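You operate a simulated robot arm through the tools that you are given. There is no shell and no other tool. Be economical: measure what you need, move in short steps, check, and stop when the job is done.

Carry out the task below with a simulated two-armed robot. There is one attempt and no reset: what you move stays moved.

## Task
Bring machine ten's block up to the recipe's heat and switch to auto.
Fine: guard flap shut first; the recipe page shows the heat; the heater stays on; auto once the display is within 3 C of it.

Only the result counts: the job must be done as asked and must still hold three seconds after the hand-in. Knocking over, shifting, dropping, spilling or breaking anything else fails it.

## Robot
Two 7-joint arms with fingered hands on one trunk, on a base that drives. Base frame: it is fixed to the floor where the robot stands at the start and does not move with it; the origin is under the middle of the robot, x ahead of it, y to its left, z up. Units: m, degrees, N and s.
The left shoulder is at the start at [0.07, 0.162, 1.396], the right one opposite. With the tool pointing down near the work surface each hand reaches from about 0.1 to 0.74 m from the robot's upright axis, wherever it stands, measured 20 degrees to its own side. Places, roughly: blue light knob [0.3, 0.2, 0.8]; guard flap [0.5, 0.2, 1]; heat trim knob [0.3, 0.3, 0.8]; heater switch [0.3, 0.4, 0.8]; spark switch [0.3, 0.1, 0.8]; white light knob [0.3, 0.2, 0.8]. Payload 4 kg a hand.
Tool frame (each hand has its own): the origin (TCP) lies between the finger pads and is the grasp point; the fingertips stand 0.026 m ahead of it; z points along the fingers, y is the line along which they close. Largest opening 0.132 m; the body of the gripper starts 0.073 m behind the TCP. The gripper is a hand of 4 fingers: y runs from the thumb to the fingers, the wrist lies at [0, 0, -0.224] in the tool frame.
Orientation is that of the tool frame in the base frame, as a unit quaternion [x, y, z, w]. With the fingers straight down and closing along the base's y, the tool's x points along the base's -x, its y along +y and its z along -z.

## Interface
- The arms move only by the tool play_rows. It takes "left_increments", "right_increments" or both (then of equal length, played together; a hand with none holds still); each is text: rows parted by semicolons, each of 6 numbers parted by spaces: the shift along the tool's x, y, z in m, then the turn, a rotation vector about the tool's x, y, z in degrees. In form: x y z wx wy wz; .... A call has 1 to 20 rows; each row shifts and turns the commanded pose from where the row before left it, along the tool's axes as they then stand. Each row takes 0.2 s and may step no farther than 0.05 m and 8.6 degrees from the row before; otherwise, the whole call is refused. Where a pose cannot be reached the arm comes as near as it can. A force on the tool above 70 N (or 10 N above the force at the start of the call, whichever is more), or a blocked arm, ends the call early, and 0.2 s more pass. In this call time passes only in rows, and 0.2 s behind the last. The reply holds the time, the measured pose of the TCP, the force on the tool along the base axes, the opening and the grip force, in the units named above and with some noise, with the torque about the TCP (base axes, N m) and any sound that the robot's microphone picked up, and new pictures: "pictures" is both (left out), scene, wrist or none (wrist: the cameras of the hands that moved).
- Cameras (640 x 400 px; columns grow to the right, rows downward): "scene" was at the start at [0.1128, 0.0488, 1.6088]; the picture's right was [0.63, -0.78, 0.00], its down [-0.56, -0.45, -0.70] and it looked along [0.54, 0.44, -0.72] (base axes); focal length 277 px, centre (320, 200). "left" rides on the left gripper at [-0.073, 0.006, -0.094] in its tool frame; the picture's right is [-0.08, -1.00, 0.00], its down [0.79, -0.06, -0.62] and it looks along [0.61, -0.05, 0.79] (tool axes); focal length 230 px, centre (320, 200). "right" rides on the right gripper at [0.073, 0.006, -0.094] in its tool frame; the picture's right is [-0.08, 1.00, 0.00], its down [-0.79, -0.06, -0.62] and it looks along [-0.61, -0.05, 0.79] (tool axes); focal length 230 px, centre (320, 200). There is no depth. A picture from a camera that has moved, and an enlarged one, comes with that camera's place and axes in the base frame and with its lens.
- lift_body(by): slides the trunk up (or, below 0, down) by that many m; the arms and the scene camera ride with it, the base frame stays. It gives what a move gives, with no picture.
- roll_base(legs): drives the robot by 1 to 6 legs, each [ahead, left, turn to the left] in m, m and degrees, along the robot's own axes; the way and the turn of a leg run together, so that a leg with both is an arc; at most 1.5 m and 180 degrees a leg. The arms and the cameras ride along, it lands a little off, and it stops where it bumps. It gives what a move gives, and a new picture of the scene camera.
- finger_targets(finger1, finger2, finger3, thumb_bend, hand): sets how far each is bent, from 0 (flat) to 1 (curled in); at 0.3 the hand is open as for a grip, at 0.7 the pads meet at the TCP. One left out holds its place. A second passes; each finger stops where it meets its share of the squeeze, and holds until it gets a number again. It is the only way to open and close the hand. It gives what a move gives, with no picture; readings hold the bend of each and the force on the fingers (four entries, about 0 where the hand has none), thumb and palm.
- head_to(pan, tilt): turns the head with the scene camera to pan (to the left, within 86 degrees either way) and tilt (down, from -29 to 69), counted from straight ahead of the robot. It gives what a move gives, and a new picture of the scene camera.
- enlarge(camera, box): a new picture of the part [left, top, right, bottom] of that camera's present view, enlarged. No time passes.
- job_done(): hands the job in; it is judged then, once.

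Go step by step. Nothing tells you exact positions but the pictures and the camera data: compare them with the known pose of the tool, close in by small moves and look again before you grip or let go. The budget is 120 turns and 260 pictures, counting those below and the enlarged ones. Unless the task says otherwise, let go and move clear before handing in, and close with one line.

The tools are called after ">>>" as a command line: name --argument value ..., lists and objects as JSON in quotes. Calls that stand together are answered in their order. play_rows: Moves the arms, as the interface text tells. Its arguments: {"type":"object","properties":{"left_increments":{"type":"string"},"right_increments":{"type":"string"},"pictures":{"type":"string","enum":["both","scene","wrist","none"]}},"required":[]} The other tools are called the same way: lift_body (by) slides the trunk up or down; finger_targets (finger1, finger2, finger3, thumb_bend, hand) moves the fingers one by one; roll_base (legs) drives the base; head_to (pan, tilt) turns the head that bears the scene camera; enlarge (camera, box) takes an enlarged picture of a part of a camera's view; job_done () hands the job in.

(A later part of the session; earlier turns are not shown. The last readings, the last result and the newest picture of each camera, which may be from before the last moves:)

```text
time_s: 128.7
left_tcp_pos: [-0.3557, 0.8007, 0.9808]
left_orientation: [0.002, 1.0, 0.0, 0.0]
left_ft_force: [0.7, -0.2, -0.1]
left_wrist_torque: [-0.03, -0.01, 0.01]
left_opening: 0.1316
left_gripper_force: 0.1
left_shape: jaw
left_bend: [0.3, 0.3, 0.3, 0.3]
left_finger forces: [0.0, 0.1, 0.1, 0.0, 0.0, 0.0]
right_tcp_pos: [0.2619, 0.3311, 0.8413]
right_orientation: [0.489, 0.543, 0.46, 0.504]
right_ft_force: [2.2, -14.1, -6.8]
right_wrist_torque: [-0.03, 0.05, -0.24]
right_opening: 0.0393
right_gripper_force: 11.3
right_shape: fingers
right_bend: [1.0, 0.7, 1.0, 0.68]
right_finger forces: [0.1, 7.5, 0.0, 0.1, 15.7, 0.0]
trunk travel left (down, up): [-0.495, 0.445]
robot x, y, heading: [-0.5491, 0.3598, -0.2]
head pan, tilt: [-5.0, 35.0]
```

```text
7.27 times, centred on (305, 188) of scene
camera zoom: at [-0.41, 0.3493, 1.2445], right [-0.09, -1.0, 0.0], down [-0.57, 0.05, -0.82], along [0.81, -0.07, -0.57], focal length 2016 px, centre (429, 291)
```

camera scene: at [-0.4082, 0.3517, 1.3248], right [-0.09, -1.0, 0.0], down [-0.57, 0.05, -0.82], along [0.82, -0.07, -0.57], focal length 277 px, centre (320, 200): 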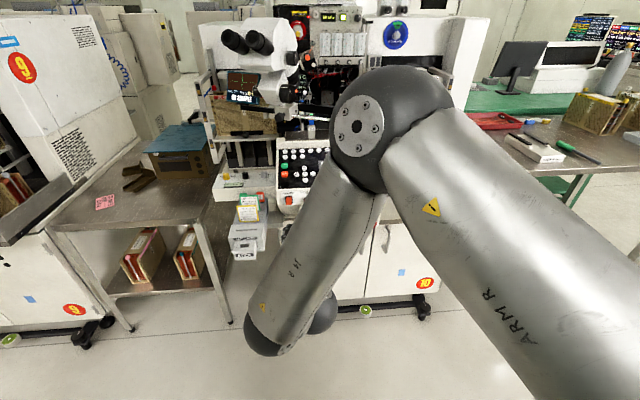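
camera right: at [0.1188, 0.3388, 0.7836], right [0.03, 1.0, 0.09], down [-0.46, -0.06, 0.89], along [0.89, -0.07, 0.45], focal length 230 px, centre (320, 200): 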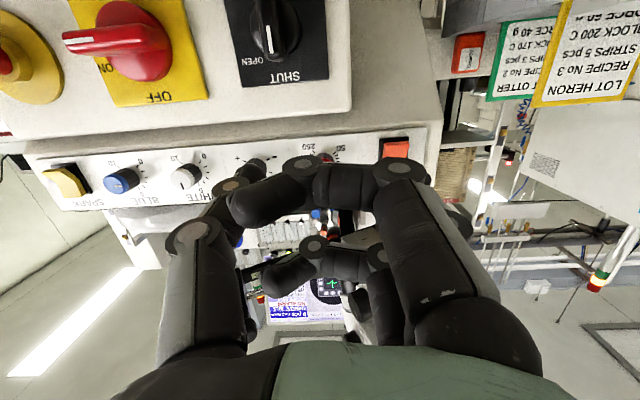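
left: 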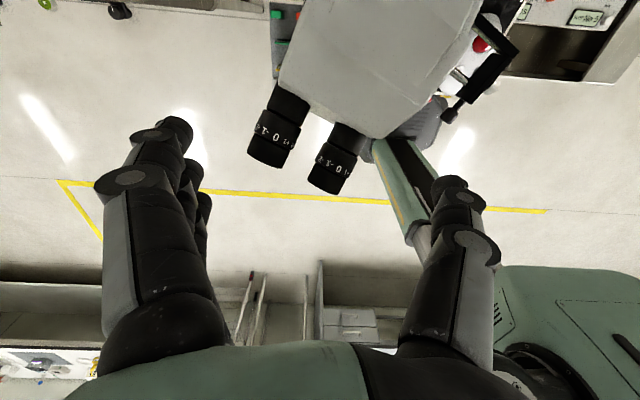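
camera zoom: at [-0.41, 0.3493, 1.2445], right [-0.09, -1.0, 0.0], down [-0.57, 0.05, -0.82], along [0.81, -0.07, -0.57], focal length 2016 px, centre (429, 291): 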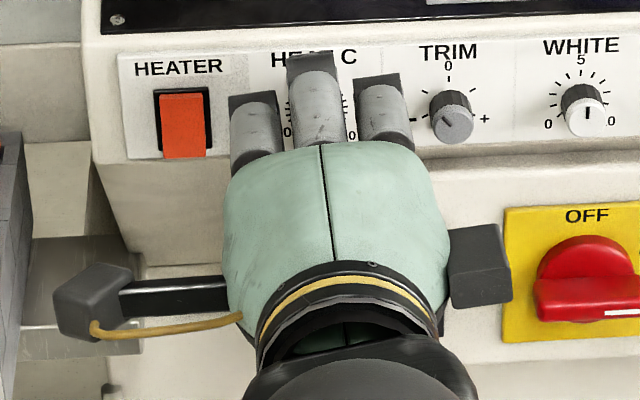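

>>> finger_targets --hand "right" --finger2 0.6 --thumb_bend 0.6

>>> play_rows --right_increments "0 0 -0.03 0 0 0;0 0 -0.04 0 0 0;0 0 0 0 0 -8.4;0 0 0 0 0 -8.4;0 0 0 0 0 -8.4;0 0 0 0 0 -8.4;0 0 0 0 0 -8.4;0 0 0 0 0 -8.4;0 0 0 0 0 -8.4;0 0 0 0 0 -8.4;0 0 0 0 0 -8.4;0 0 0 0 0 -8.4" --pictures "none"

>>> enlarge --camera "right" --box '[200, 60, 440, 220]'

>>> enlarge --camera "scene" --box '[265, 160, 345, 215]'

```text
time_s: 129.7
left_tcp_pos: [-0.3566, 0.8023, 0.9797]
left_orientation: [0.003, 1.0, -0.001, 0.0]
left_ft_force: [0.3, 0.0, 0.5]
left_wrist_torque: [0.0, -0.01, 0.01]
left_opening: 0.132
left_gripper_force: 0.2
left_shape: jaw
left_bend: [0.3, 0.3, 0.3, 0.3]
left_finger forces: [0.0, 0.0, 0.0, 0.1, 0.0, 0.0]
right_tcp_pos: [0.2613, 0.3336, 0.8439]
right_orientation: [0.487, 0.545, 0.461, 0.504]
right_ft_force: [0.4, -0.4, 0.4]
right_wrist_torque: [0.0, -0.03, 0.0]
right_opening: 0.0424
right_gripper_force: 0.5
right_shape: fingers
right_bend: [1.0, 0.59, 1.0, 0.6]
right_finger forces: [0.0, 0.6, 0.1, 0.0, 0.1, 0.0]
trunk travel left (down, up): [-0.495, 0.445]
robot x, y, heading: [-0.549, 0.3621, 0.2]
head pan, tilt: [-5.0, 35.0]
```

```text
time_s: 132.3
left_tcp_pos: [-0.3567, 0.8024, 0.9799]
left_orientation: [0.003, 1.0, -0.001, 0.001]
left_ft_force: [0.2, -0.3, 0.2]
left_wrist_torque: [0.02, 0.02, 0.01]
left_opening: 0.1317
left_gripper_force: 0.0
left_shape: jaw
left_bend: [0.3, 0.3, 0.3, 0.3]
left_finger forces: [0.0, 0.0, 0.0, 0.0, 0.1, 0.1]
right_tcp_pos: [0.1917, 0.3332, 0.8492]
right_orientation: [-0.003, 0.731, 0.005, 0.683]
right_ft_force: [0.3, 0.4, -0.1]
right_wrist_torque: [-0.03, 0.02, 0.0]
right_opening: 0.0426
right_gripper_force: 0.0
right_shape: fingers
right_bend: [1.0, 0.6, 1.0, 0.6]
right_finger forces: [0.0, 0.0, 0.0, 0.0, 0.0, 0.0]
trunk travel left (down, up): [-0.495, 0.445]
robot x, y, heading: [-0.5508, 0.3633, -0.2]
head pan, tilt: [-5.0, 35.0]
```

```text
2.50 times, centred on (320, 140) of right
camera zoom: at [0.0926, 0.3376, 0.7813], right [0.0, 1.0, 0.08], down [-0.56, -0.07, 0.82], along [0.83, -0.04, 0.56], focal length 575 px, centre (320, 350)
```

zoom: 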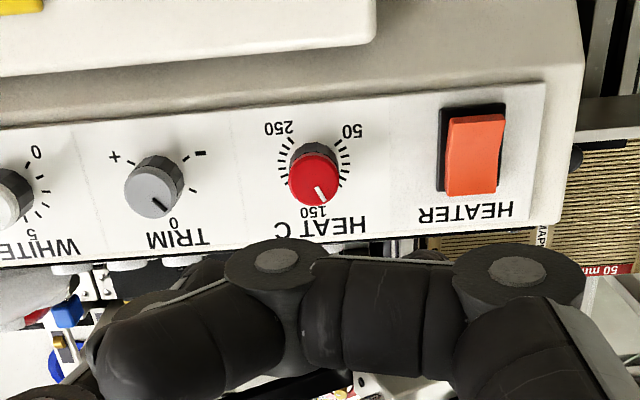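

```text
7.27 times, centred on (305, 188) of scene
camera zoom: at [-0.4112, 0.3512, 1.2447], right [-0.09, -1.0, 0.0], down [-0.57, 0.05, -0.82], along [0.82, -0.07, -0.57], focal length 2016 px, centre (429, 291)
```

zoom: 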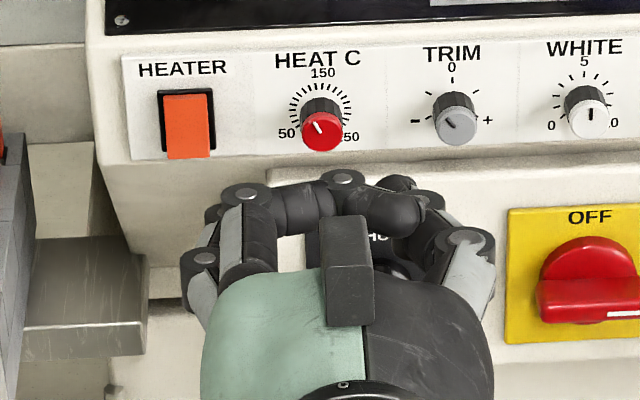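

The pointer moved to ≈128. About 97° more is needed. Re-gripping with the hand pre-rotated −14°.

>>> play_rows --right_increments "0 -0.001 0.035 0 0 -7;0 0 0.02 0 0 -7;0 0 0.014 0 0 0" --pictures "none"

>>> finger_targets --hand "right" --finger2 0.76 --thumb_bend 0.76

>>> play_rows --right_increments "0 0 0 0 0 7;0 0 0 0 0 7;0 0 0 0 0 7;0 0 0 0 0 7;0 0 0 0 0 7;0 0 0 0 0 7;0 0 0 0 0 7;0 0 0 0 0 7;0 0 0 0 0 7;0 0 0 0 0 7;0 0 0 0 0 7;0 0 0 0 0 7;0 0 0 0 0 7" --pictures "none"

>>> finger_targets --hand "right" --finger2 0.6 --thumb_bend 0.6

>>> play_rows --right_increments "0 0 -0.03 0 0 0;0 0 -0.04 0 0 0;0 0 0 0 0 -8.4;0 0 0 0 0 -8.4;0 0 0 0 0 -8.4;0 0 0 0 0 -8.4;0 0 0 0 0 -8.4;0 0 0 0 0 -8.4;0 0 0 0 0 -8.4;0 0 0 0 0 -8.4;0 0 0 0 0 -8.4;0 0 0 0 0 0" --pictures "scene"

>>> enlarge --camera "right" --box '[200, 60, 440, 220]'

```text
time_s: 133.1
left_tcp_pos: [-0.3567, 0.8021, 0.9806]
left_orientation: [0.003, 1.0, -0.001, 0.001]
left_ft_force: [0.4, -0.9, -0.1]
left_wrist_torque: [0.02, 0.01, 0.01]
left_opening: 0.1316
left_gripper_force: 0.1
left_shape: jaw
left_bend: [0.3, 0.3, 0.3, 0.3]
left_finger forces: [0.1, 0.0, 0.1, 0.0, 0.1, 0.1]
right_tcp_pos: [0.2603, 0.3322, 0.8438]
right_orientation: [-0.091, 0.725, -0.079, 0.678]
right_ft_force: [-1.0, 0.2, -0.3]
right_wrist_torque: [-0.01, -0.02, -0.08]
right_opening: 0.0429
right_gripper_force: 0.0
right_shape: fingers
right_bend: [1.0, 0.6, 1.0, 0.6]
right_finger forces: [0.1, 0.0, 0.0, 0.0, 0.6, 0.0]
trunk travel left (down, up): [-0.495, 0.445]
robot x, y, heading: [-0.5485, 0.3572, -0.0]
head pan, tilt: [-5.0, 35.0]
```

```text
time_s: 134.1
left_tcp_pos: [-0.356, 0.802, 0.9804]
left_orientation: [0.003, 1.0, -0.001, 0.001]
left_ft_force: [0.0, -0.6, -0.6]
left_wrist_torque: [0.01, -0.02, 0.02]
left_opening: 0.1318
left_gripper_force: 0.0
left_shape: jaw
left_bend: [0.3, 0.3, 0.3, 0.3]
left_finger forces: [0.1, 0.0, 0.0, 0.1, 0.1, 0.0]
right_tcp_pos: [0.2622, 0.3321, 0.843]
right_orientation: [-0.091, 0.725, -0.078, 0.679]
right_ft_force: [6.5, -2.9, 4.0]
right_wrist_torque: [-0.02, -0.08, 0.02]
right_opening: 0.0393
right_gripper_force: 8.9
right_shape: fingers
right_bend: [1.0, 0.67, 1.0, 0.69]
right_finger forces: [0.1, 7.1, 0.1, 0.0, 10.9, 0.0]
trunk travel left (down, up): [-0.495, 0.445]
robot x, y, heading: [-0.5474, 0.3606, -0.2]
head pan, tilt: [-5.0, 35.0]
```

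```text
time_s: 136.9
left_tcp_pos: [-0.3569, 0.8054, 0.9781]
left_orientation: [0.001, 1.0, -0.001, 0.001]
left_ft_force: [-0.1, 0.9, -0.5]
left_wrist_torque: [-0.04, -0.02, 0.0]
left_opening: 0.1319
left_gripper_force: 0.2
left_shape: jaw
left_bend: [0.3, 0.3, 0.3, 0.3]
left_finger forces: [0.0, 0.0, 0.0, 0.0, 0.0, 0.0]
right_tcp_pos: [0.2608, 0.3287, 0.8416]
right_orientation: [0.448, 0.576, 0.424, 0.536]
right_ft_force: [-0.4, 5.7, -3.0]
right_wrist_torque: [0.01, 0.0, 0.15]
right_opening: 0.0391
right_gripper_force: 9.2
right_shape: fingers
right_bend: [1.0, 0.69, 1.0, 0.69]
right_finger forces: [0.0, 7.7, 0.0, 0.1, 9.4, 0.1]
trunk travel left (down, up): [-0.495, 0.445]
robot x, y, heading: [-0.548, 0.3624, -0.1]
head pan, tilt: [-5.0, 35.0]
```

```text
time_s: 137.9
left_tcp_pos: [-0.3572, 0.8024, 0.9805]
left_orientation: [0.003, 1.0, -0.002, 0.001]
left_ft_force: [0.5, 0.0, -0.5]
left_wrist_torque: [-0.01, -0.04, -0.01]
left_opening: 0.1317
left_gripper_force: 0.0
left_shape: jaw
left_bend: [0.3, 0.3, 0.3, 0.3]
left_finger forces: [0.0, 0.1, 0.0, 0.0, 0.0, 0.1]
right_tcp_pos: [0.261, 0.3233, 0.843]
right_orientation: [0.451, 0.573, 0.423, 0.538]
right_ft_force: [-4.5, 0.5, -0.9]
right_wrist_torque: [-0.03, -0.08, 0.09]
right_opening: 0.0425
right_gripper_force: 2.3
right_shape: fingers
right_bend: [1.0, 0.62, 1.0, 0.6]
right_finger forces: [0.1, 4.9, 0.0, 0.0, 0.0, 0.0]
trunk travel left (down, up): [-0.495, 0.445]
robot x, y, heading: [-0.5508, 0.3603, -0.1]
head pan, tilt: [-5.0, 35.0]
```

```text
time_s: 140.5
left_tcp_pos: [-0.3561, 0.8022, 0.9798]
left_orientation: [0.003, 1.0, -0.001, 0.002]
left_ft_force: [0.3, -0.5, -1.2]
left_wrist_torque: [-0.01, 0.01, -0.01]
left_opening: 0.1317
left_gripper_force: 0.0
left_shape: jaw
left_bend: [0.3, 0.3, 0.3, 0.3]
left_finger forces: [0.0, 0.1, 0.0, 0.1, 0.0, 0.0]
right_tcp_pos: [0.1916, 0.3338, 0.8494]
right_orientation: [0.006, 0.731, 0.013, 0.682]
right_ft_force: [0.3, -0.8, 0.4]
right_wrist_torque: [0.0, 0.05, 0.03]
right_opening: 0.0428
right_gripper_force: 0.2
right_shape: fingers
right_bend: [1.0, 0.6, 1.0, 0.6]
right_finger forces: [0.0, 0.0, 0.0, 0.0, 0.1, 0.0]
trunk travel left (down, up): [-0.495, 0.445]
robot x, y, heading: [-0.5492, 0.3626, -0.2]
head pan, tilt: [-5.0, 35.0]
camera scene: at [-0.4113, 0.3514, 1.2448], right [-0.09, -1.0, 0.0], down [-0.57, 0.05, -0.82], along [0.82, -0.07, -0.57], focal length 277 px, centre (320, 200)
```

scene: 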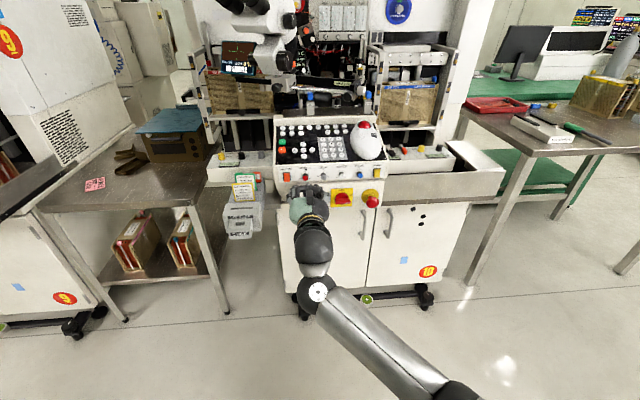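

```text
2.50 times, centred on (320, 140) of right
camera zoom: at [0.0917, 0.3384, 0.7818], right [0.0, 0.99, 0.1], down [-0.56, -0.09, 0.82], along [0.83, -0.06, 0.56], focal length 575 px, centre (320, 350)
```

zoom: 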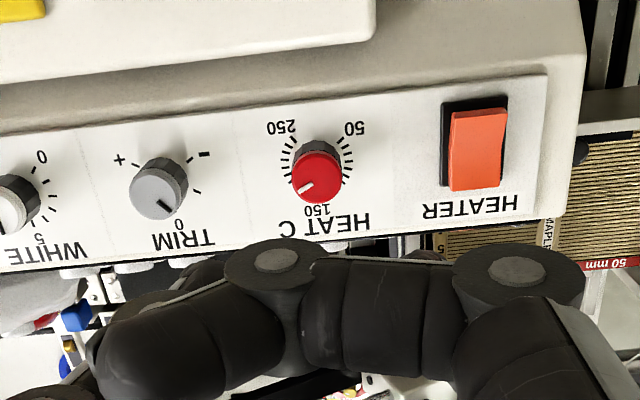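

The pointer is now ≈+45–55° (≈185–190 °C). Checking the block display to see whether it heats.

>>> head_to --pan -6 --tilt 18

>>> enlarge --camera "scene" --box '[260, 60, 380, 200]'

>>> enlarge --camera "scene" --box '[240, 0, 360, 80]'

>>> enlarge --camera "scene" --box '[280, 225, 340, 275]'

```text
time_s: 141.3
left_tcp_pos: [-0.3577, 0.8037, 0.9799]
left_orientation: [0.003, 1.0, -0.001, 0.001]
left_ft_force: [0.7, -0.2, -0.1]
left_wrist_torque: [0.0, 0.0, -0.03]
left_opening: 0.1319
left_gripper_force: 0.1
left_shape: jaw
left_bend: [0.3, 0.3, 0.3, 0.3]
left_finger forces: [0.0, 0.0, 0.0, 0.0, 0.0, 0.0]
right_tcp_pos: [0.1904, 0.3329, 0.8478]
right_orientation: [0.007, 0.73, 0.013, 0.683]
right_ft_force: [-0.6, 0.3, -0.2]
right_wrist_torque: [-0.03, 0.0, 0.01]
right_opening: 0.0426
right_gripper_force: 0.0
right_shape: fingers
right_bend: [1.0, 0.6, 1.0, 0.6]
right_finger forces: [0.0, 0.0, 0.1, 0.0, 0.0, 0.1]
trunk travel left (down, up): [-0.495, 0.445]
robot x, y, heading: [-0.5514, 0.3624, -0.2]
head pan, tilt: [-6.0, 18.0]
camera scene: at [-0.4062, 0.3492, 1.2718], right [-0.11, -0.99, 0.0], down [-0.31, 0.03, -0.95], along [0.95, -0.1, -0.31], focal length 277 px, centre (320, 200)
```

scene: 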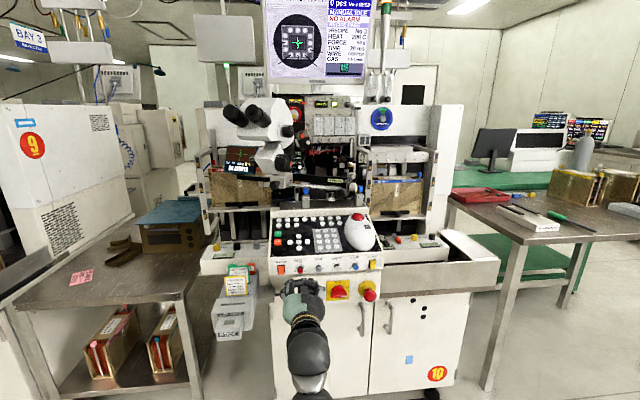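

```text
2.86 times, centred on (320, 130) of scene
camera zoom: at [-0.4062, 0.3492, 1.2718], right [-0.11, -0.99, 0.0], down [-0.31, 0.03, -0.95], along [0.95, -0.1, -0.31], focal length 792 px, centre (320, 400)
```

zoom: 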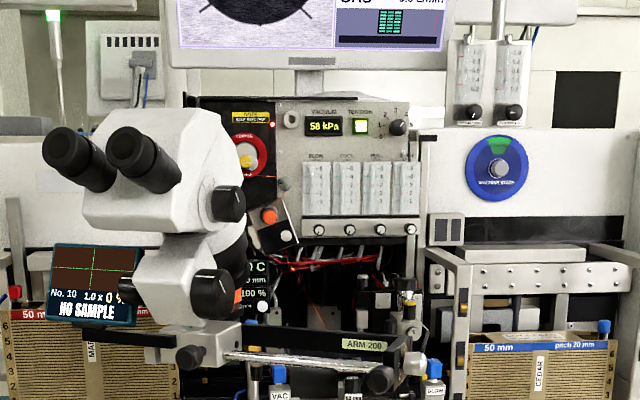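

```text
5.00 times, centred on (300, 40) of scene
camera zoom: at [-0.4062, 0.3492, 1.2718], right [-0.11, -0.99, 0.0], down [-0.31, 0.03, -0.95], along [0.95, -0.1, -0.31], focal length 1386 px, centre (420, 1000)
```

zoom: 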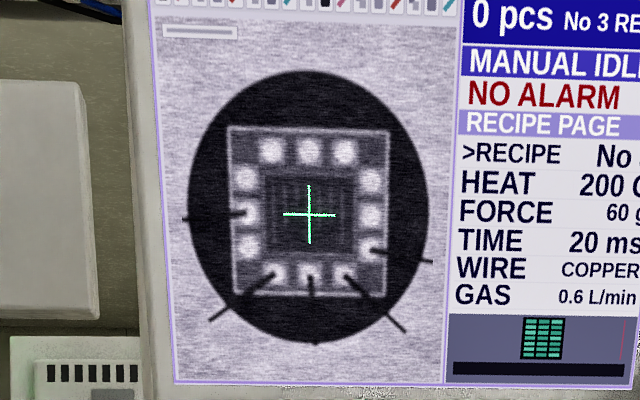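

```text
8.00 times, centred on (310, 250) of scene
camera zoom: at [-0.4062, 0.3492, 1.2718], right [-0.11, -0.99, 0.0], down [-0.31, 0.03, -0.95], along [0.95, -0.1, -0.31], focal length 2217 px, centre (400, -200)
```

zoom: 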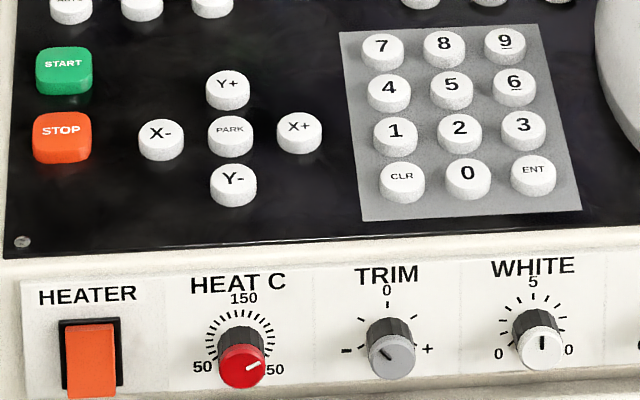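

HEAT C now points near 200. The trim still needs resetting to 0 (+45° clockwise); gripping TRIM (y≈0.281) the same way.

>>> play_rows --right_increments "0 -0.026 0 0 0 -1;0 -0.026 0 0 0 -1;0 0 0.035 0 0 0;0 0 0.02 0 0 0;0 0 0.013 0 0 0" --pictures "wrist"

>>> enlarge --camera "right" --box '[200, 60, 440, 220]'

```text
time_s: 142.5
left_tcp_pos: [-0.3555, 0.8021, 0.9795]
left_orientation: [0.004, 1.0, -0.001, 0.001]
left_ft_force: [0.2, 0.2, -0.3]
left_wrist_torque: [0.03, 0.02, -0.05]
left_opening: 0.1316
left_gripper_force: 0.1
left_shape: jaw
left_bend: [0.3, 0.3, 0.3, 0.3]
left_finger forces: [0.0, 0.0, 0.1, 0.0, 0.0, 0.1]
right_tcp_pos: [0.2605, 0.2826, 0.8417]
right_orientation: [-0.006, 0.731, 0.002, 0.683]
right_ft_force: [0.4, -0.9, -0.8]
right_wrist_torque: [0.02, 0.03, 0.03]
right_opening: 0.0426
right_gripper_force: 0.1
right_shape: fingers
right_bend: [1.0, 0.6, 1.0, 0.6]
right_finger forces: [0.0, 0.1, 0.0, 0.0, 0.0, 0.0]
trunk travel left (down, up): [-0.495, 0.445]
robot x, y, heading: [-0.5481, 0.3613, -0.4]
head pan, tilt: [-6.0, 18.0]
camera right: at [0.1622, 0.2855, 0.774], right [0.0, 1.0, 0.07], down [-0.56, -0.06, 0.83], along [0.83, -0.04, 0.56], focal length 230 px, centre (320, 200)
```

right: 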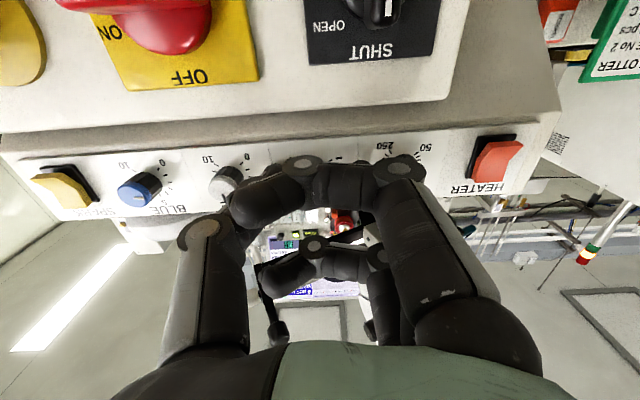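

```text
2.50 times, centred on (320, 140) of right
camera zoom: at [0.1622, 0.2855, 0.774], right [0.0, 1.0, 0.07], down [-0.56, -0.06, 0.83], along [0.83, -0.04, 0.56], focal length 575 px, centre (320, 350)
```

zoom: 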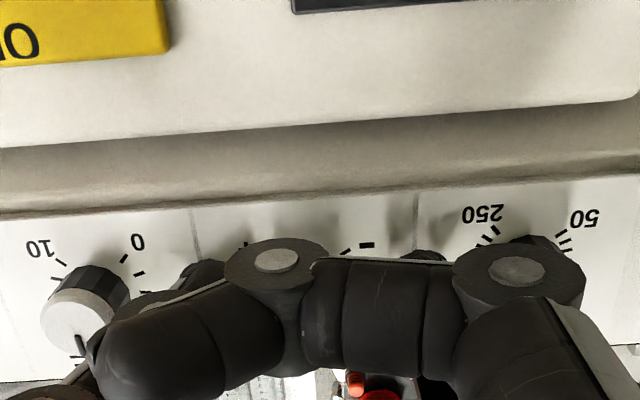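

>>> play_rows --right_increments "-0.002 -0.005 0 0 0 0" --pictures "none"

>>> finger_targets --hand "right" --finger2 0.76 --thumb_bend 0.76

>>> play_rows --right_increments "0 0 0 0 0 7.5;0 0 0 0 0 7.5;0 0 0 0 0 7.5;0 0 0 0 0 7.5;0 0 0 0 0 7.5;0 0 0 0 0 7.5" --pictures "none"

>>> finger_targets --hand "right" --finger2 0.6 --thumb_bend 0.6

>>> play_rows --right_increments "0 0 -0.03 0 0 0;0 0 -0.04 0 0 0;0 0 0 0 0 -7.5;0 0 0 0 0 -7.5;0 0 0 0 0 -7.5;0 0 0 0 0 -7.5;0 0 0 0 0 -7.5;0 0 0 0 0 -7.5" --pictures "none"

>>> enlarge --camera "right" --box '[200, 60, 440, 220]'

>>> enlarge --camera "scene" --box '[280, 240, 360, 285]'

```text
time_s: 142.9
left_tcp_pos: [-0.3559, 0.803, 0.9801]
left_orientation: [0.002, 1.0, -0.001, 0.001]
left_ft_force: [-0.6, 0.2, 1.5]
left_wrist_torque: [0.02, 0.02, -0.04]
left_opening: 0.1318
left_gripper_force: 0.1
left_shape: jaw
left_bend: [0.3, 0.3, 0.3, 0.3]
left_finger forces: [0.1, 0.0, 0.0, 0.0, 0.1, 0.0]
right_tcp_pos: [0.2605, 0.2762, 0.8446]
right_orientation: [-0.006, 0.731, 0.002, 0.683]
right_ft_force: [-0.4, 0.7, 0.2]
right_wrist_torque: [-0.01, -0.01, 0.02]
right_opening: 0.0424
right_gripper_force: 0.1
right_shape: fingers
right_bend: [1.0, 0.6, 1.0, 0.6]
right_finger forces: [0.0, 0.1, 0.1, 0.0, 0.1, 0.0]
trunk travel left (down, up): [-0.495, 0.445]
robot x, y, heading: [-0.5514, 0.3631, -0.2]
head pan, tilt: [-6.0, 18.0]
```

```text
time_s: 143.9
left_tcp_pos: [-0.3564, 0.8041, 0.9795]
left_orientation: [0.002, 1.0, -0.001, 0.002]
left_ft_force: [0.3, -0.7, -0.4]
left_wrist_torque: [-0.04, -0.01, 0.01]
left_opening: 0.1319
left_gripper_force: 0.1
left_shape: jaw
left_bend: [0.3, 0.3, 0.3, 0.3]
left_finger forces: [0.0, 0.0, 0.0, 0.1, 0.0, 0.1]
right_tcp_pos: [0.2598, 0.2781, 0.8447]
right_orientation: [-0.006, 0.731, 0.002, 0.683]
right_ft_force: [6.1, -1.1, 2.2]
right_wrist_torque: [-0.01, -0.06, 0.03]
right_opening: 0.039
right_gripper_force: 8.5
right_shape: fingers
right_bend: [1.0, 0.66, 1.0, 0.69]
right_finger forces: [0.0, 7.5, 0.1, 0.0, 9.0, 0.0]
trunk travel left (down, up): [-0.495, 0.445]
robot x, y, heading: [-0.5487, 0.3581, -0.1]
head pan, tilt: [-6.0, 18.0]
```

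```text
time_s: 145.3
left_tcp_pos: [-0.3553, 0.8017, 0.9797]
left_orientation: [0.003, 1.0, -0.001, 0.001]
left_ft_force: [0.5, 0.7, 0.7]
left_wrist_torque: [0.0, -0.02, 0.01]
left_opening: 0.1316
left_gripper_force: 0.1
left_shape: jaw
left_bend: [0.3, 0.3, 0.3, 0.3]
left_finger forces: [0.0, 0.0, 0.1, 0.0, 0.0, 0.0]
right_tcp_pos: [0.2593, 0.2762, 0.8418]
right_orientation: [0.277, 0.677, 0.263, 0.629]
right_ft_force: [3.6, -4.5, -4.5]
right_wrist_torque: [-0.03, 0.02, 0.0]
right_opening: 0.0393
right_gripper_force: 9.5
right_shape: fingers
right_bend: [1.0, 0.67, 1.0, 0.69]
right_finger forces: [0.0, 5.3, 0.1, 0.0, 12.4, 0.1]
trunk travel left (down, up): [-0.495, 0.445]
robot x, y, heading: [-0.5471, 0.3609, -0.0]
head pan, tilt: [-6.0, 18.0]
```

```text
time_s: 146.3
left_tcp_pos: [-0.3562, 0.8032, 0.9798]
left_orientation: [0.002, 1.0, -0.001, 0.001]
left_ft_force: [0.5, -0.4, 0.7]
left_wrist_torque: [0.0, -0.03, 0.01]
left_opening: 0.1316
left_gripper_force: 0.0
left_shape: jaw
left_bend: [0.3, 0.3, 0.3, 0.3]
left_finger forces: [0.1, 0.1, 0.0, 0.0, 0.1, 0.0]
right_tcp_pos: [0.2588, 0.2769, 0.8455]
right_orientation: [0.274, 0.677, 0.263, 0.63]
right_ft_force: [0.1, 0.2, -0.8]
right_wrist_torque: [0.03, -0.01, -0.02]
right_opening: 0.0425
right_gripper_force: 0.0
right_shape: fingers
right_bend: [1.0, 0.6, 1.0, 0.6]
right_finger forces: [0.0, 0.0, 0.0, 0.0, 0.1, 0.1]
trunk travel left (down, up): [-0.495, 0.445]
robot x, y, heading: [-0.5529, 0.3632, -0.2]
head pan, tilt: [-6.0, 18.0]
```

```text
time_s: 148.1
left_tcp_pos: [-0.3568, 0.8019, 0.9797]
left_orientation: [0.003, 1.0, -0.001, 0.0]
left_ft_force: [-0.1, 0.1, -0.2]
left_wrist_torque: [0.02, 0.01, 0.0]
left_opening: 0.1319
left_gripper_force: 0.0
left_shape: jaw
left_bend: [0.3, 0.3, 0.3, 0.3]
left_finger forces: [0.0, 0.0, 0.1, 0.1, 0.0, 0.0]
right_tcp_pos: [0.1895, 0.2755, 0.8501]
right_orientation: [-0.007, 0.731, 0.001, 0.683]
right_ft_force: [0.8, -0.1, 0.3]
right_wrist_torque: [0.01, 0.0, 0.01]
right_opening: 0.0426
right_gripper_force: 0.1
right_shape: fingers
right_bend: [1.0, 0.6, 1.0, 0.6]
right_finger forces: [0.0, 0.0, 0.0, 0.1, 0.0, 0.0]
trunk travel left (down, up): [-0.495, 0.445]
robot x, y, heading: [-0.5485, 0.3575, -0.0]
head pan, tilt: [-6.0, 18.0]
```

```text
2.50 times, centred on (320, 140) of right
camera zoom: at [0.0902, 0.2785, 0.7828], right [0.0, 1.0, 0.07], down [-0.56, -0.06, 0.83], along [0.83, -0.04, 0.56], focal length 575 px, centre (320, 350)
```

zoom: 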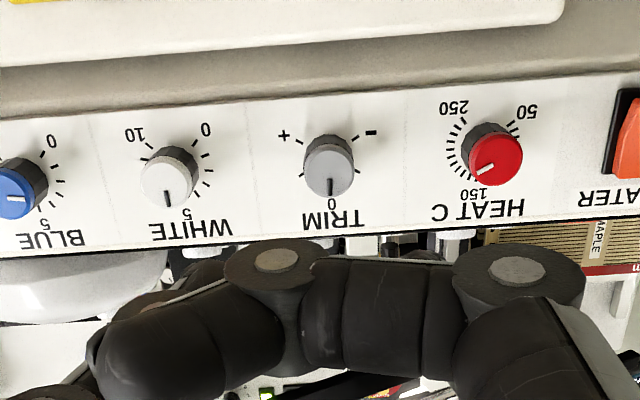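

```text
8.00 times, centred on (320, 262) of scene
camera zoom: at [-0.4062, 0.3491, 1.2718], right [-0.11, -0.99, 0.0], down [-0.31, 0.03, -0.95], along [0.95, -0.1, -0.31], focal length 2217 px, centre (320, -300)
```

zoom: 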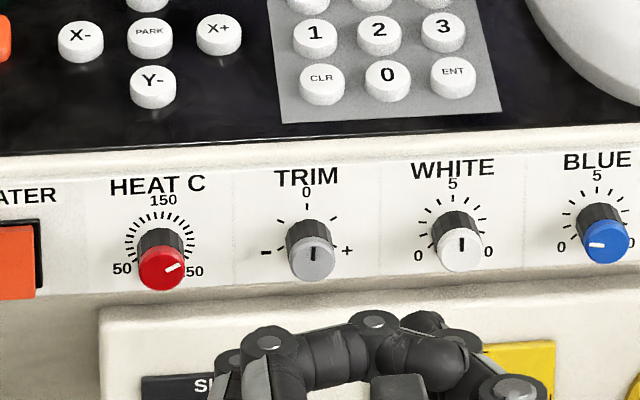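

TRIM is back at 0 and HEAT C reads ≈195–200. Moving the base right to see the block display.

>>> play_rows --right_increments "0 0 -0.045 0 0 0;0 0 -0.045 0 0 0" --pictures "none"

>>> roll_base --legs '[[0, -0.35, 0]]'

>>> head_to --pan 12 --tilt 16

>>> enlarge --camera "scene" --box '[240, 120, 400, 240]'

```text
time_s: 148.7
left_tcp_pos: [-0.358, 0.8032, 0.9809]
left_orientation: [0.002, 1.0, -0.002, 0.002]
left_ft_force: [-0.2, -0.2, -0.2]
left_wrist_torque: [-0.01, 0.02, -0.01]
left_opening: 0.1319
left_gripper_force: 0.2
left_shape: jaw
left_bend: [0.3, 0.3, 0.3, 0.3]
left_finger forces: [0.1, 0.0, 0.0, 0.0, 0.0, 0.1]
right_tcp_pos: [0.0983, 0.2747, 0.8557]
right_orientation: [-0.006, 0.731, 0.001, 0.683]
right_ft_force: [-0.2, 0.2, 0.4]
right_wrist_torque: [0.0, 0.04, -0.03]
right_opening: 0.0424
right_gripper_force: 0.0
right_shape: fingers
right_bend: [1.0, 0.6, 1.0, 0.6]
right_finger forces: [0.0, 0.0, 0.0, 0.0, 0.0, 0.0]
trunk travel left (down, up): [-0.495, 0.445]
robot x, y, heading: [-0.5493, 0.3623, -0.3]
head pan, tilt: [-6.0, 18.0]
```

```text
time_s: 151.0
left_tcp_pos: [-0.3586, 0.4556, 0.9799]
left_orientation: [0.004, 1.0, -0.001, 0.001]
left_ft_force: [-0.3, -0.2, -0.3]
left_wrist_torque: [0.03, 0.02, 0.01]
left_opening: 0.1319
left_gripper_force: 0.1
left_shape: jaw
left_bend: [0.3, 0.3, 0.3, 0.3]
left_finger forces: [0.0, 0.1, 0.0, 0.1, 0.0, 0.0]
right_tcp_pos: [0.0969, -0.0722, 0.8543]
right_orientation: [-0.005, 0.73, 0.002, 0.683]
right_ft_force: [-0.4, -0.6, 0.3]
right_wrist_torque: [0.0, -0.01, -0.01]
right_opening: 0.0425
right_gripper_force: 0.1
right_shape: fingers
right_bend: [1.0, 0.6, 1.0, 0.6]
right_finger forces: [0.0, 0.0, 0.1, 0.0, 0.1, 0.0]
trunk travel left (down, up): [-0.495, 0.445]
robot x, y, heading: [-0.5533, 0.0181, -0.4]
head pan, tilt: [-6.0, 18.0]
camera scene: at [-0.408, 0.0029, 1.2719], right [-0.11, -0.99, 0.0], down [-0.31, 0.03, -0.95], along [0.95, -0.1, -0.31], focal length 277 px, centre (320, 200)
```

scene: 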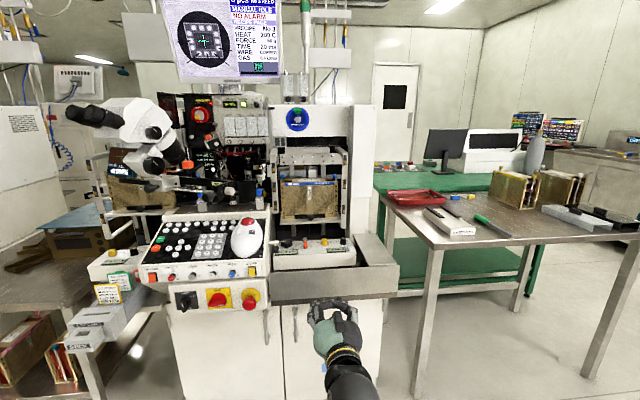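

```text
time_s: 151.8
left_tcp_pos: [-0.3571, 0.4572, 0.979]
left_orientation: [0.004, 1.0, -0.001, 0.001]
left_ft_force: [-0.6, 0.1, 0.1]
left_wrist_torque: [-0.01, 0.03, 0.01]
left_opening: 0.1318
left_gripper_force: 0.1
left_shape: jaw
left_bend: [0.3, 0.3, 0.3, 0.3]
left_finger forces: [0.0, 0.0, 0.0, 0.0, 0.0, 0.0]
right_tcp_pos: [0.0971, -0.0717, 0.8546]
right_orientation: [-0.005, 0.731, 0.001, 0.682]
right_ft_force: [0.0, -0.1, 0.0]
right_wrist_torque: [-0.03, 0.0, 0.06]
right_opening: 0.0426
right_gripper_force: 0.0
right_shape: fingers
right_bend: [1.0, 0.6, 1.0, 0.6]
right_finger forces: [0.0, 0.1, 0.0, 0.0, 0.1, 0.0]
trunk travel left (down, up): [-0.495, 0.445]
robot x, y, heading: [-0.5446, 0.0149, -0.3]
head pan, tilt: [12.0, 16.0]
camera scene: at [-0.4092, 0.0328, 1.2751], right [0.2, -0.98, 0.0], down [-0.27, -0.06, -0.96], along [0.94, 0.19, -0.28], focal length 277 px, centre (320, 200)
```

scene: 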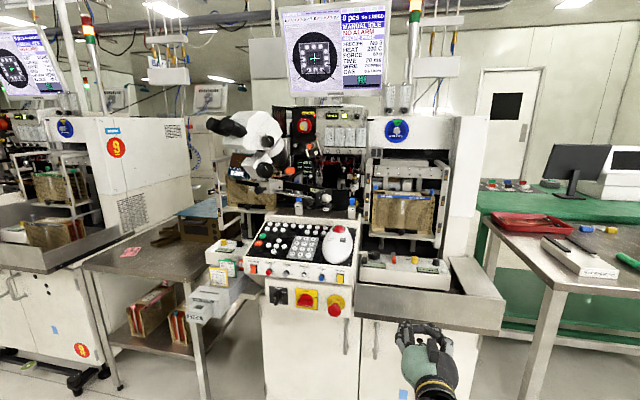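

```text
3.33 times, centred on (320, 180) of scene
camera zoom: at [-0.4092, 0.0328, 1.2751], right [0.2, -0.98, 0.0], down [-0.27, -0.06, -0.96], along [0.94, 0.19, -0.28], focal length 924 px, centre (320, 267)
```

zoom: 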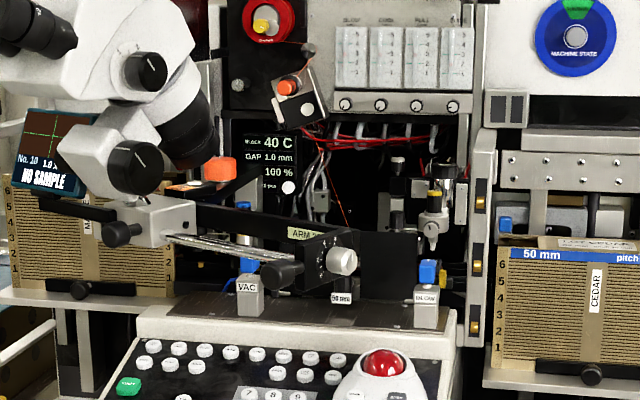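

The display still reads 40 °C, so the heater is off. I'll go back and press the heater rocker's protruding bottom half (≈[0.275, 0.386, 0.836]).

>>> roll_base --legs '[[0, 0.35, 0]]'

>>> finger_targets --hand "right" --finger2 0.7 --thumb_bend 0.7

>>> head_to --pan -2 --tilt 30

>>> enlarge --camera "scene" --box '[260, 170, 360, 240]'

```text
time_s: 154.1
left_tcp_pos: [-0.3546, 0.8093, 0.9783]
left_orientation: [0.003, 1.0, -0.001, 0.001]
left_ft_force: [0.0, -0.1, 0.1]
left_wrist_torque: [-0.03, 0.01, 0.01]
left_opening: 0.1318
left_gripper_force: 0.1
left_shape: jaw
left_bend: [0.3, 0.3, 0.3, 0.3]
left_finger forces: [0.0, 0.1, 0.1, 0.0, 0.0, 0.1]
right_tcp_pos: [0.0992, 0.2788, 0.8549]
right_orientation: [-0.005, 0.731, 0.0, 0.682]
right_ft_force: [-0.3, -0.4, 0.6]
right_wrist_torque: [0.02, 0.01, 0.0]
right_opening: 0.0428
right_gripper_force: 0.2
right_shape: fingers
right_bend: [1.0, 0.6, 1.0, 0.6]
right_finger forces: [0.0, 0.1, 0.0, 0.0, 0.0, 0.0]
trunk travel left (down, up): [-0.495, 0.445]
robot x, y, heading: [-0.5514, 0.3682, -0.4]
head pan, tilt: [12.0, 16.0]
camera scene: at [-0.407, 0.3843, 1.2751], right [0.2, -0.98, 0.0], down [-0.27, -0.06, -0.96], along [0.94, 0.19, -0.28], focal length 277 px, centre (320, 200)
```

scene: 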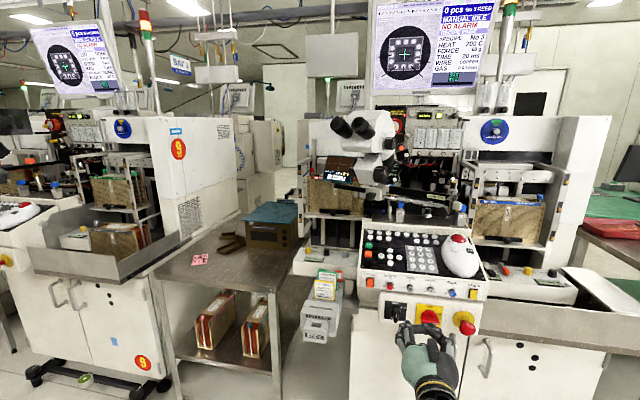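

```text
time_s: 155.1
left_tcp_pos: [-0.3556, 0.8074, 0.9806]
left_orientation: [0.003, 1.0, -0.001, 0.001]
left_ft_force: [0.9, -0.6, -0.3]
left_wrist_torque: [-0.02, 0.01, -0.01]
left_opening: 0.1318
left_gripper_force: 0.0
left_shape: jaw
left_bend: [0.3, 0.3, 0.3, 0.3]
left_finger forces: [0.1, 0.1, 0.0, 0.1, 0.0, 0.1]
right_tcp_pos: [0.0994, 0.278, 0.854]
right_orientation: [-0.004, 0.731, 0.0, 0.683]
right_ft_force: [-1.0, -1.4, -0.2]
right_wrist_torque: [0.04, 0.0, -0.02]
right_opening: 0.0391
right_gripper_force: 0.1
right_shape: fingers
right_bend: [1.0, 0.7, 1.0, 0.7]
right_finger forces: [0.0, 0.0, 0.0, 0.1, 0.1, 0.1]
trunk travel left (down, up): [-0.495, 0.445]
robot x, y, heading: [-0.5525, 0.3679, -0.5]
head pan, tilt: [12.0, 16.0]
```

```text
time_s: 155.8
left_tcp_pos: [-0.3552, 0.8082, 0.9792]
left_orientation: [0.003, 1.0, -0.001, 0.001]
left_ft_force: [-0.5, -0.1, 1.2]
left_wrist_torque: [0.03, 0.01, -0.01]
left_opening: 0.1317
left_gripper_force: 0.2
left_shape: jaw
left_bend: [0.3, 0.3, 0.3, 0.3]
left_finger forces: [0.1, 0.1, 0.0, 0.1, 0.0, 0.0]
right_tcp_pos: [0.0995, 0.2775, 0.8546]
right_orientation: [-0.004, 0.731, 0.0, 0.683]
right_ft_force: [0.3, -0.5, 0.3]
right_wrist_torque: [0.01, 0.01, -0.01]
right_opening: 0.0391
right_gripper_force: 0.0
right_shape: fingers
right_bend: [1.0, 0.7, 1.0, 0.7]
right_finger forces: [0.0, 0.0, 0.0, 0.0, 0.1, 0.0]
trunk travel left (down, up): [-0.495, 0.445]
robot x, y, heading: [-0.5446, 0.3664, -0.6]
head pan, tilt: [-2.0, 30.0]
camera scene: at [-0.4081, 0.3611, 1.2526], right [-0.04, -1.0, 0.0], down [-0.5, 0.02, -0.87], along [0.87, -0.04, -0.5], focal length 277 px, centre (320, 200)
```

scene: 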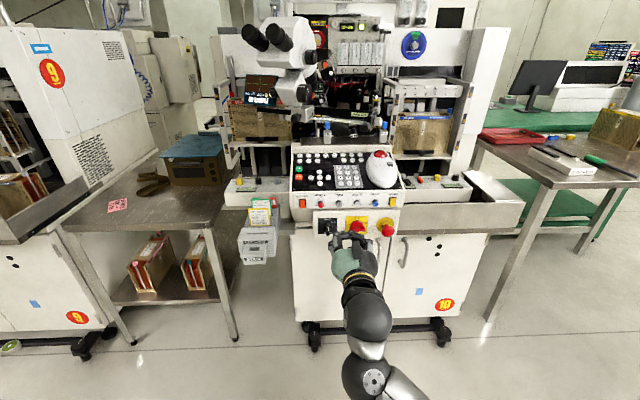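

```text
5.71 times, centred on (310, 205) of scene
camera zoom: at [-0.4081, 0.3611, 1.2526], right [-0.04, -1.0, 0.0], down [-0.5, 0.02, -0.87], along [0.87, -0.04, -0.5], focal length 1584 px, centre (377, 171)
```

zoom: 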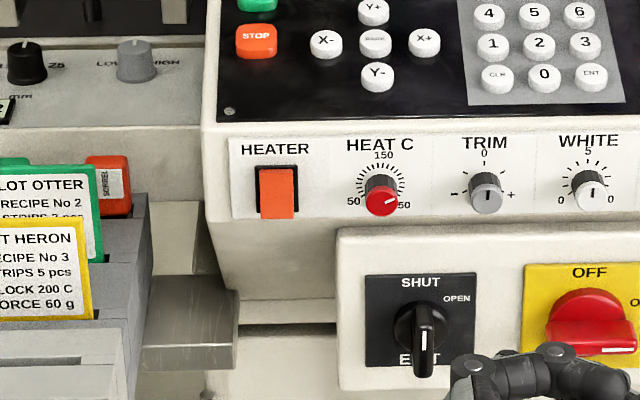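

>>> play_rows --right_increments "0.0021 0.0261 0.0315 0 0 0;0.0021 0.0261 0.0315 0 0 0;0.0021 0.0261 0.0315 0 0 0;0.0021 0.0261 0.0315 0 0 0" --pictures "none"

>>> enlarge --camera "right" --box '[200, 60, 440, 220]'

>>> enlarge --camera "scene" --box '[260, 170, 360, 240]'

```text
time_s: 156.8
left_tcp_pos: [-0.3536, 0.8082, 0.9802]
left_orientation: [0.003, 1.0, -0.001, 0.001]
left_ft_force: [0.0, -0.1, 0.0]
left_wrist_torque: [-0.01, 0.02, 0.06]
left_opening: 0.1315
left_gripper_force: 0.0
left_shape: jaw
left_bend: [0.3, 0.3, 0.3, 0.3]
left_finger forces: [0.0, 0.0, 0.0, 0.1, 0.0, 0.1]
right_tcp_pos: [0.2248, 0.3837, 0.8337]
right_orientation: [-0.004, 0.731, 0.0, 0.683]
right_ft_force: [0.5, -0.2, 0.2]
right_wrist_torque: [0.0, 0.0, 0.0]
right_opening: 0.0392
right_gripper_force: 0.0
right_shape: fingers
right_bend: [1.0, 0.7, 1.0, 0.7]
right_finger forces: [0.0, 0.1, 0.1, 0.0, 0.0, 0.1]
trunk travel left (down, up): [-0.495, 0.445]
robot x, y, heading: [-0.5509, 0.3662, -0.4]
head pan, tilt: [-2.0, 30.0]
```

```text
2.50 times, centred on (320, 140) of right
camera zoom: at [0.1262, 0.3862, 0.7684], right [0.0, 1.0, 0.07], down [-0.56, -0.06, 0.83], along [0.83, -0.04, 0.56], focal length 575 px, centre (320, 350)
```

zoom: 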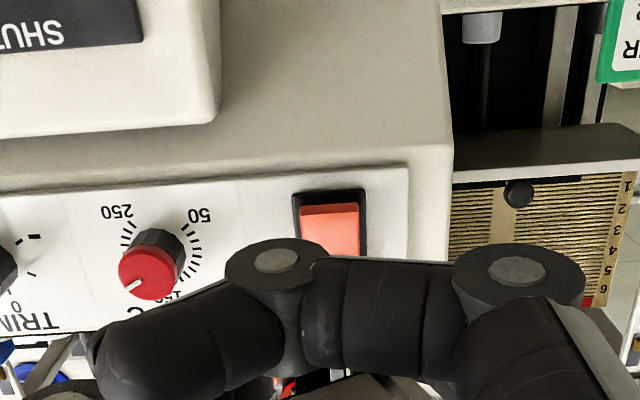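

```text
5.71 times, centred on (310, 205) of scene
camera zoom: at [-0.4075, 0.3618, 1.2524], right [-0.04, -1.0, 0.0], down [-0.5, 0.02, -0.87], along [0.86, -0.04, -0.5], focal length 1584 px, centre (377, 171)
```

zoom: 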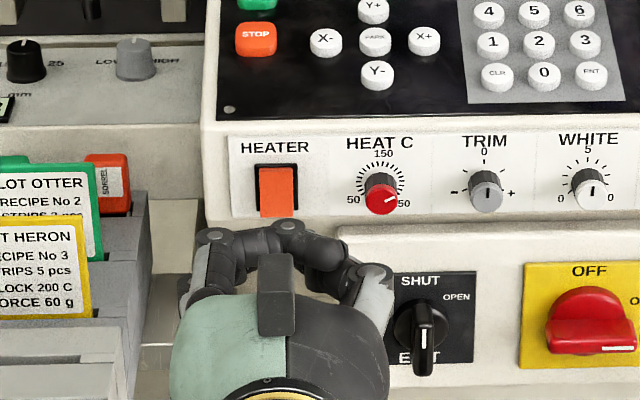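

>>> play_rows --right_increments "0 -0.003 0.012 0 0 0;0 0 0.008 0 0 0;0 0 0.006 0 0 0;0 0 0.005 0 0 0;0 0 0.004 0 0 0" --pictures "none"

>>> enlarge --camera "right" --box '[200, 60, 440, 220]'

```text
time_s: 158.0
left_tcp_pos: [-0.3567, 0.8082, 0.9804]
left_orientation: [0.003, 1.0, 0.0, 0.002]
left_ft_force: [0.7, 0.1, -0.2]
left_wrist_torque: [-0.02, 0.01, 0.0]
left_opening: 0.1317
left_gripper_force: 0.1
left_shape: jaw
left_bend: [0.3, 0.3, 0.3, 0.3]
left_finger forces: [0.0, 0.0, 0.1, 0.0, 0.0, 0.0]
right_tcp_pos: [0.258, 0.3822, 0.8362]
right_orientation: [-0.005, 0.73, 0.001, 0.684]
right_ft_force: [-11.9, 2.2, -0.8]
right_wrist_torque: [0.01, 0.13, 0.12]
right_opening: 0.0389
right_gripper_force: 6.2
right_shape: fingers
right_bend: [1.0, 0.72, 1.0, 0.7]
right_finger forces: [0.0, 11.6, 0.0, 0.0, 0.0, 0.0]
trunk travel left (down, up): [-0.495, 0.445]
robot x, y, heading: [-0.5447, 0.3677, -0.4]
head pan, tilt: [-2.0, 30.0]
```

```text
2.50 times, centred on (320, 140) of right
camera zoom: at [0.1589, 0.3852, 0.7693], right [0.0, 1.0, 0.07], down [-0.56, -0.06, 0.82], along [0.83, -0.04, 0.56], focal length 575 px, centre (320, 350)
```

zoom: 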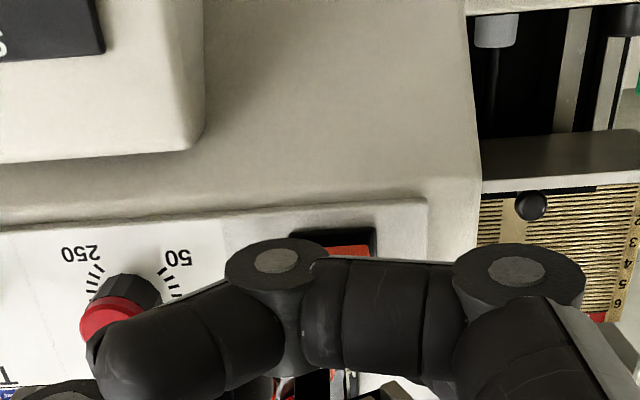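

Contact at 12 N but no click; I'll press lower on the rocker and harder.

>>> play_rows --right_increments "0 0 -0.012 0 0 0;0.009 0 0 0 0 0;0 0 0.012 0 0 0;0 0 0.006 0 0 0;0 0 0.005 0 0 0;0 0 0.004 0 0 0" --pictures "none"

>>> enlarge --camera "right" --box '[200, 60, 440, 220]'

>>> enlarge --camera "scene" --box '[270, 180, 350, 230]'

```text
time_s: 159.4
left_tcp_pos: [-0.3595, 0.8059, 0.9813]
left_orientation: [0.004, 1.0, -0.001, 0.005]
left_ft_force: [0.5, 0.0, -0.1]
left_wrist_torque: [0.02, 0.03, 0.02]
left_opening: 0.1318
left_gripper_force: 0.0
left_shape: jaw
left_bend: [0.3, 0.3, 0.3, 0.3]
left_finger forces: [0.0, 0.0, 0.0, 0.1, 0.0, 0.0]
right_tcp_pos: [0.2669, 0.38, 0.8263]
right_orientation: [-0.003, 0.73, 0.0, 0.684]
right_ft_force: [-56.1, -2.7, -8.3]
right_wrist_torque: [0.1, 0.02, -0.65]
right_opening: 0.0377
right_gripper_force: 33.8
right_shape: fingers
right_bend: [1.0, 0.81, 1.0, 0.71]
right_finger forces: [0.1, 22.8, 0.0, 0.0, 45.1, 0.0]
trunk travel left (down, up): [-0.495, 0.445]
robot x, y, heading: [-0.5524, 0.3631, -0.6]
head pan, tilt: [-2.0, 30.0]
```

```text
2.50 times, centred on (320, 140) of right
camera zoom: at [0.1688, 0.3839, 0.7598], right [0.0, 1.0, 0.07], down [-0.56, -0.06, 0.82], along [0.83, -0.04, 0.56], focal length 575 px, centre (320, 350)
```

zoom: 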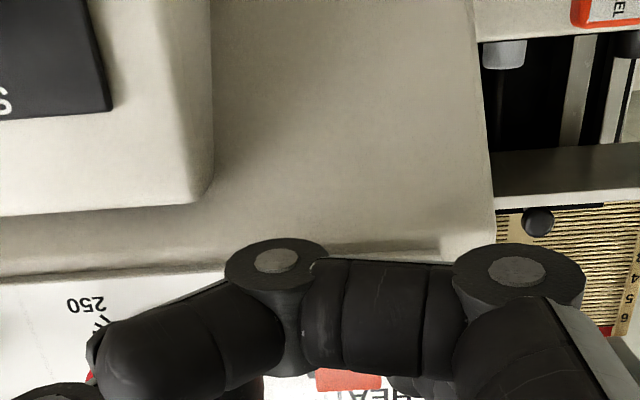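

```text
8.00 times, centred on (310, 205) of scene
camera zoom: at [-0.415, 0.3606, 1.2532], right [-0.04, -1.0, 0.0], down [-0.49, 0.02, -0.87], along [0.87, -0.04, -0.5], focal length 2217 px, centre (400, 160)
```

zoom: 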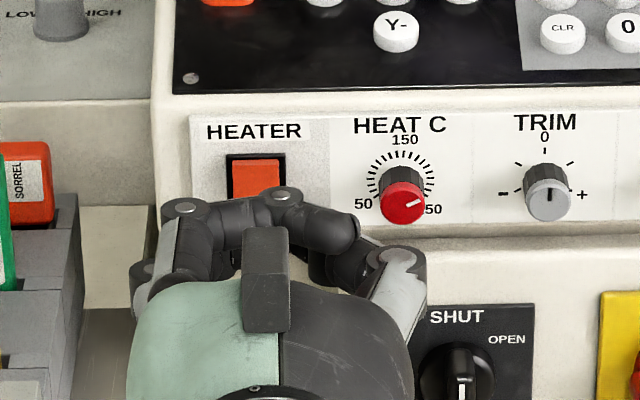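

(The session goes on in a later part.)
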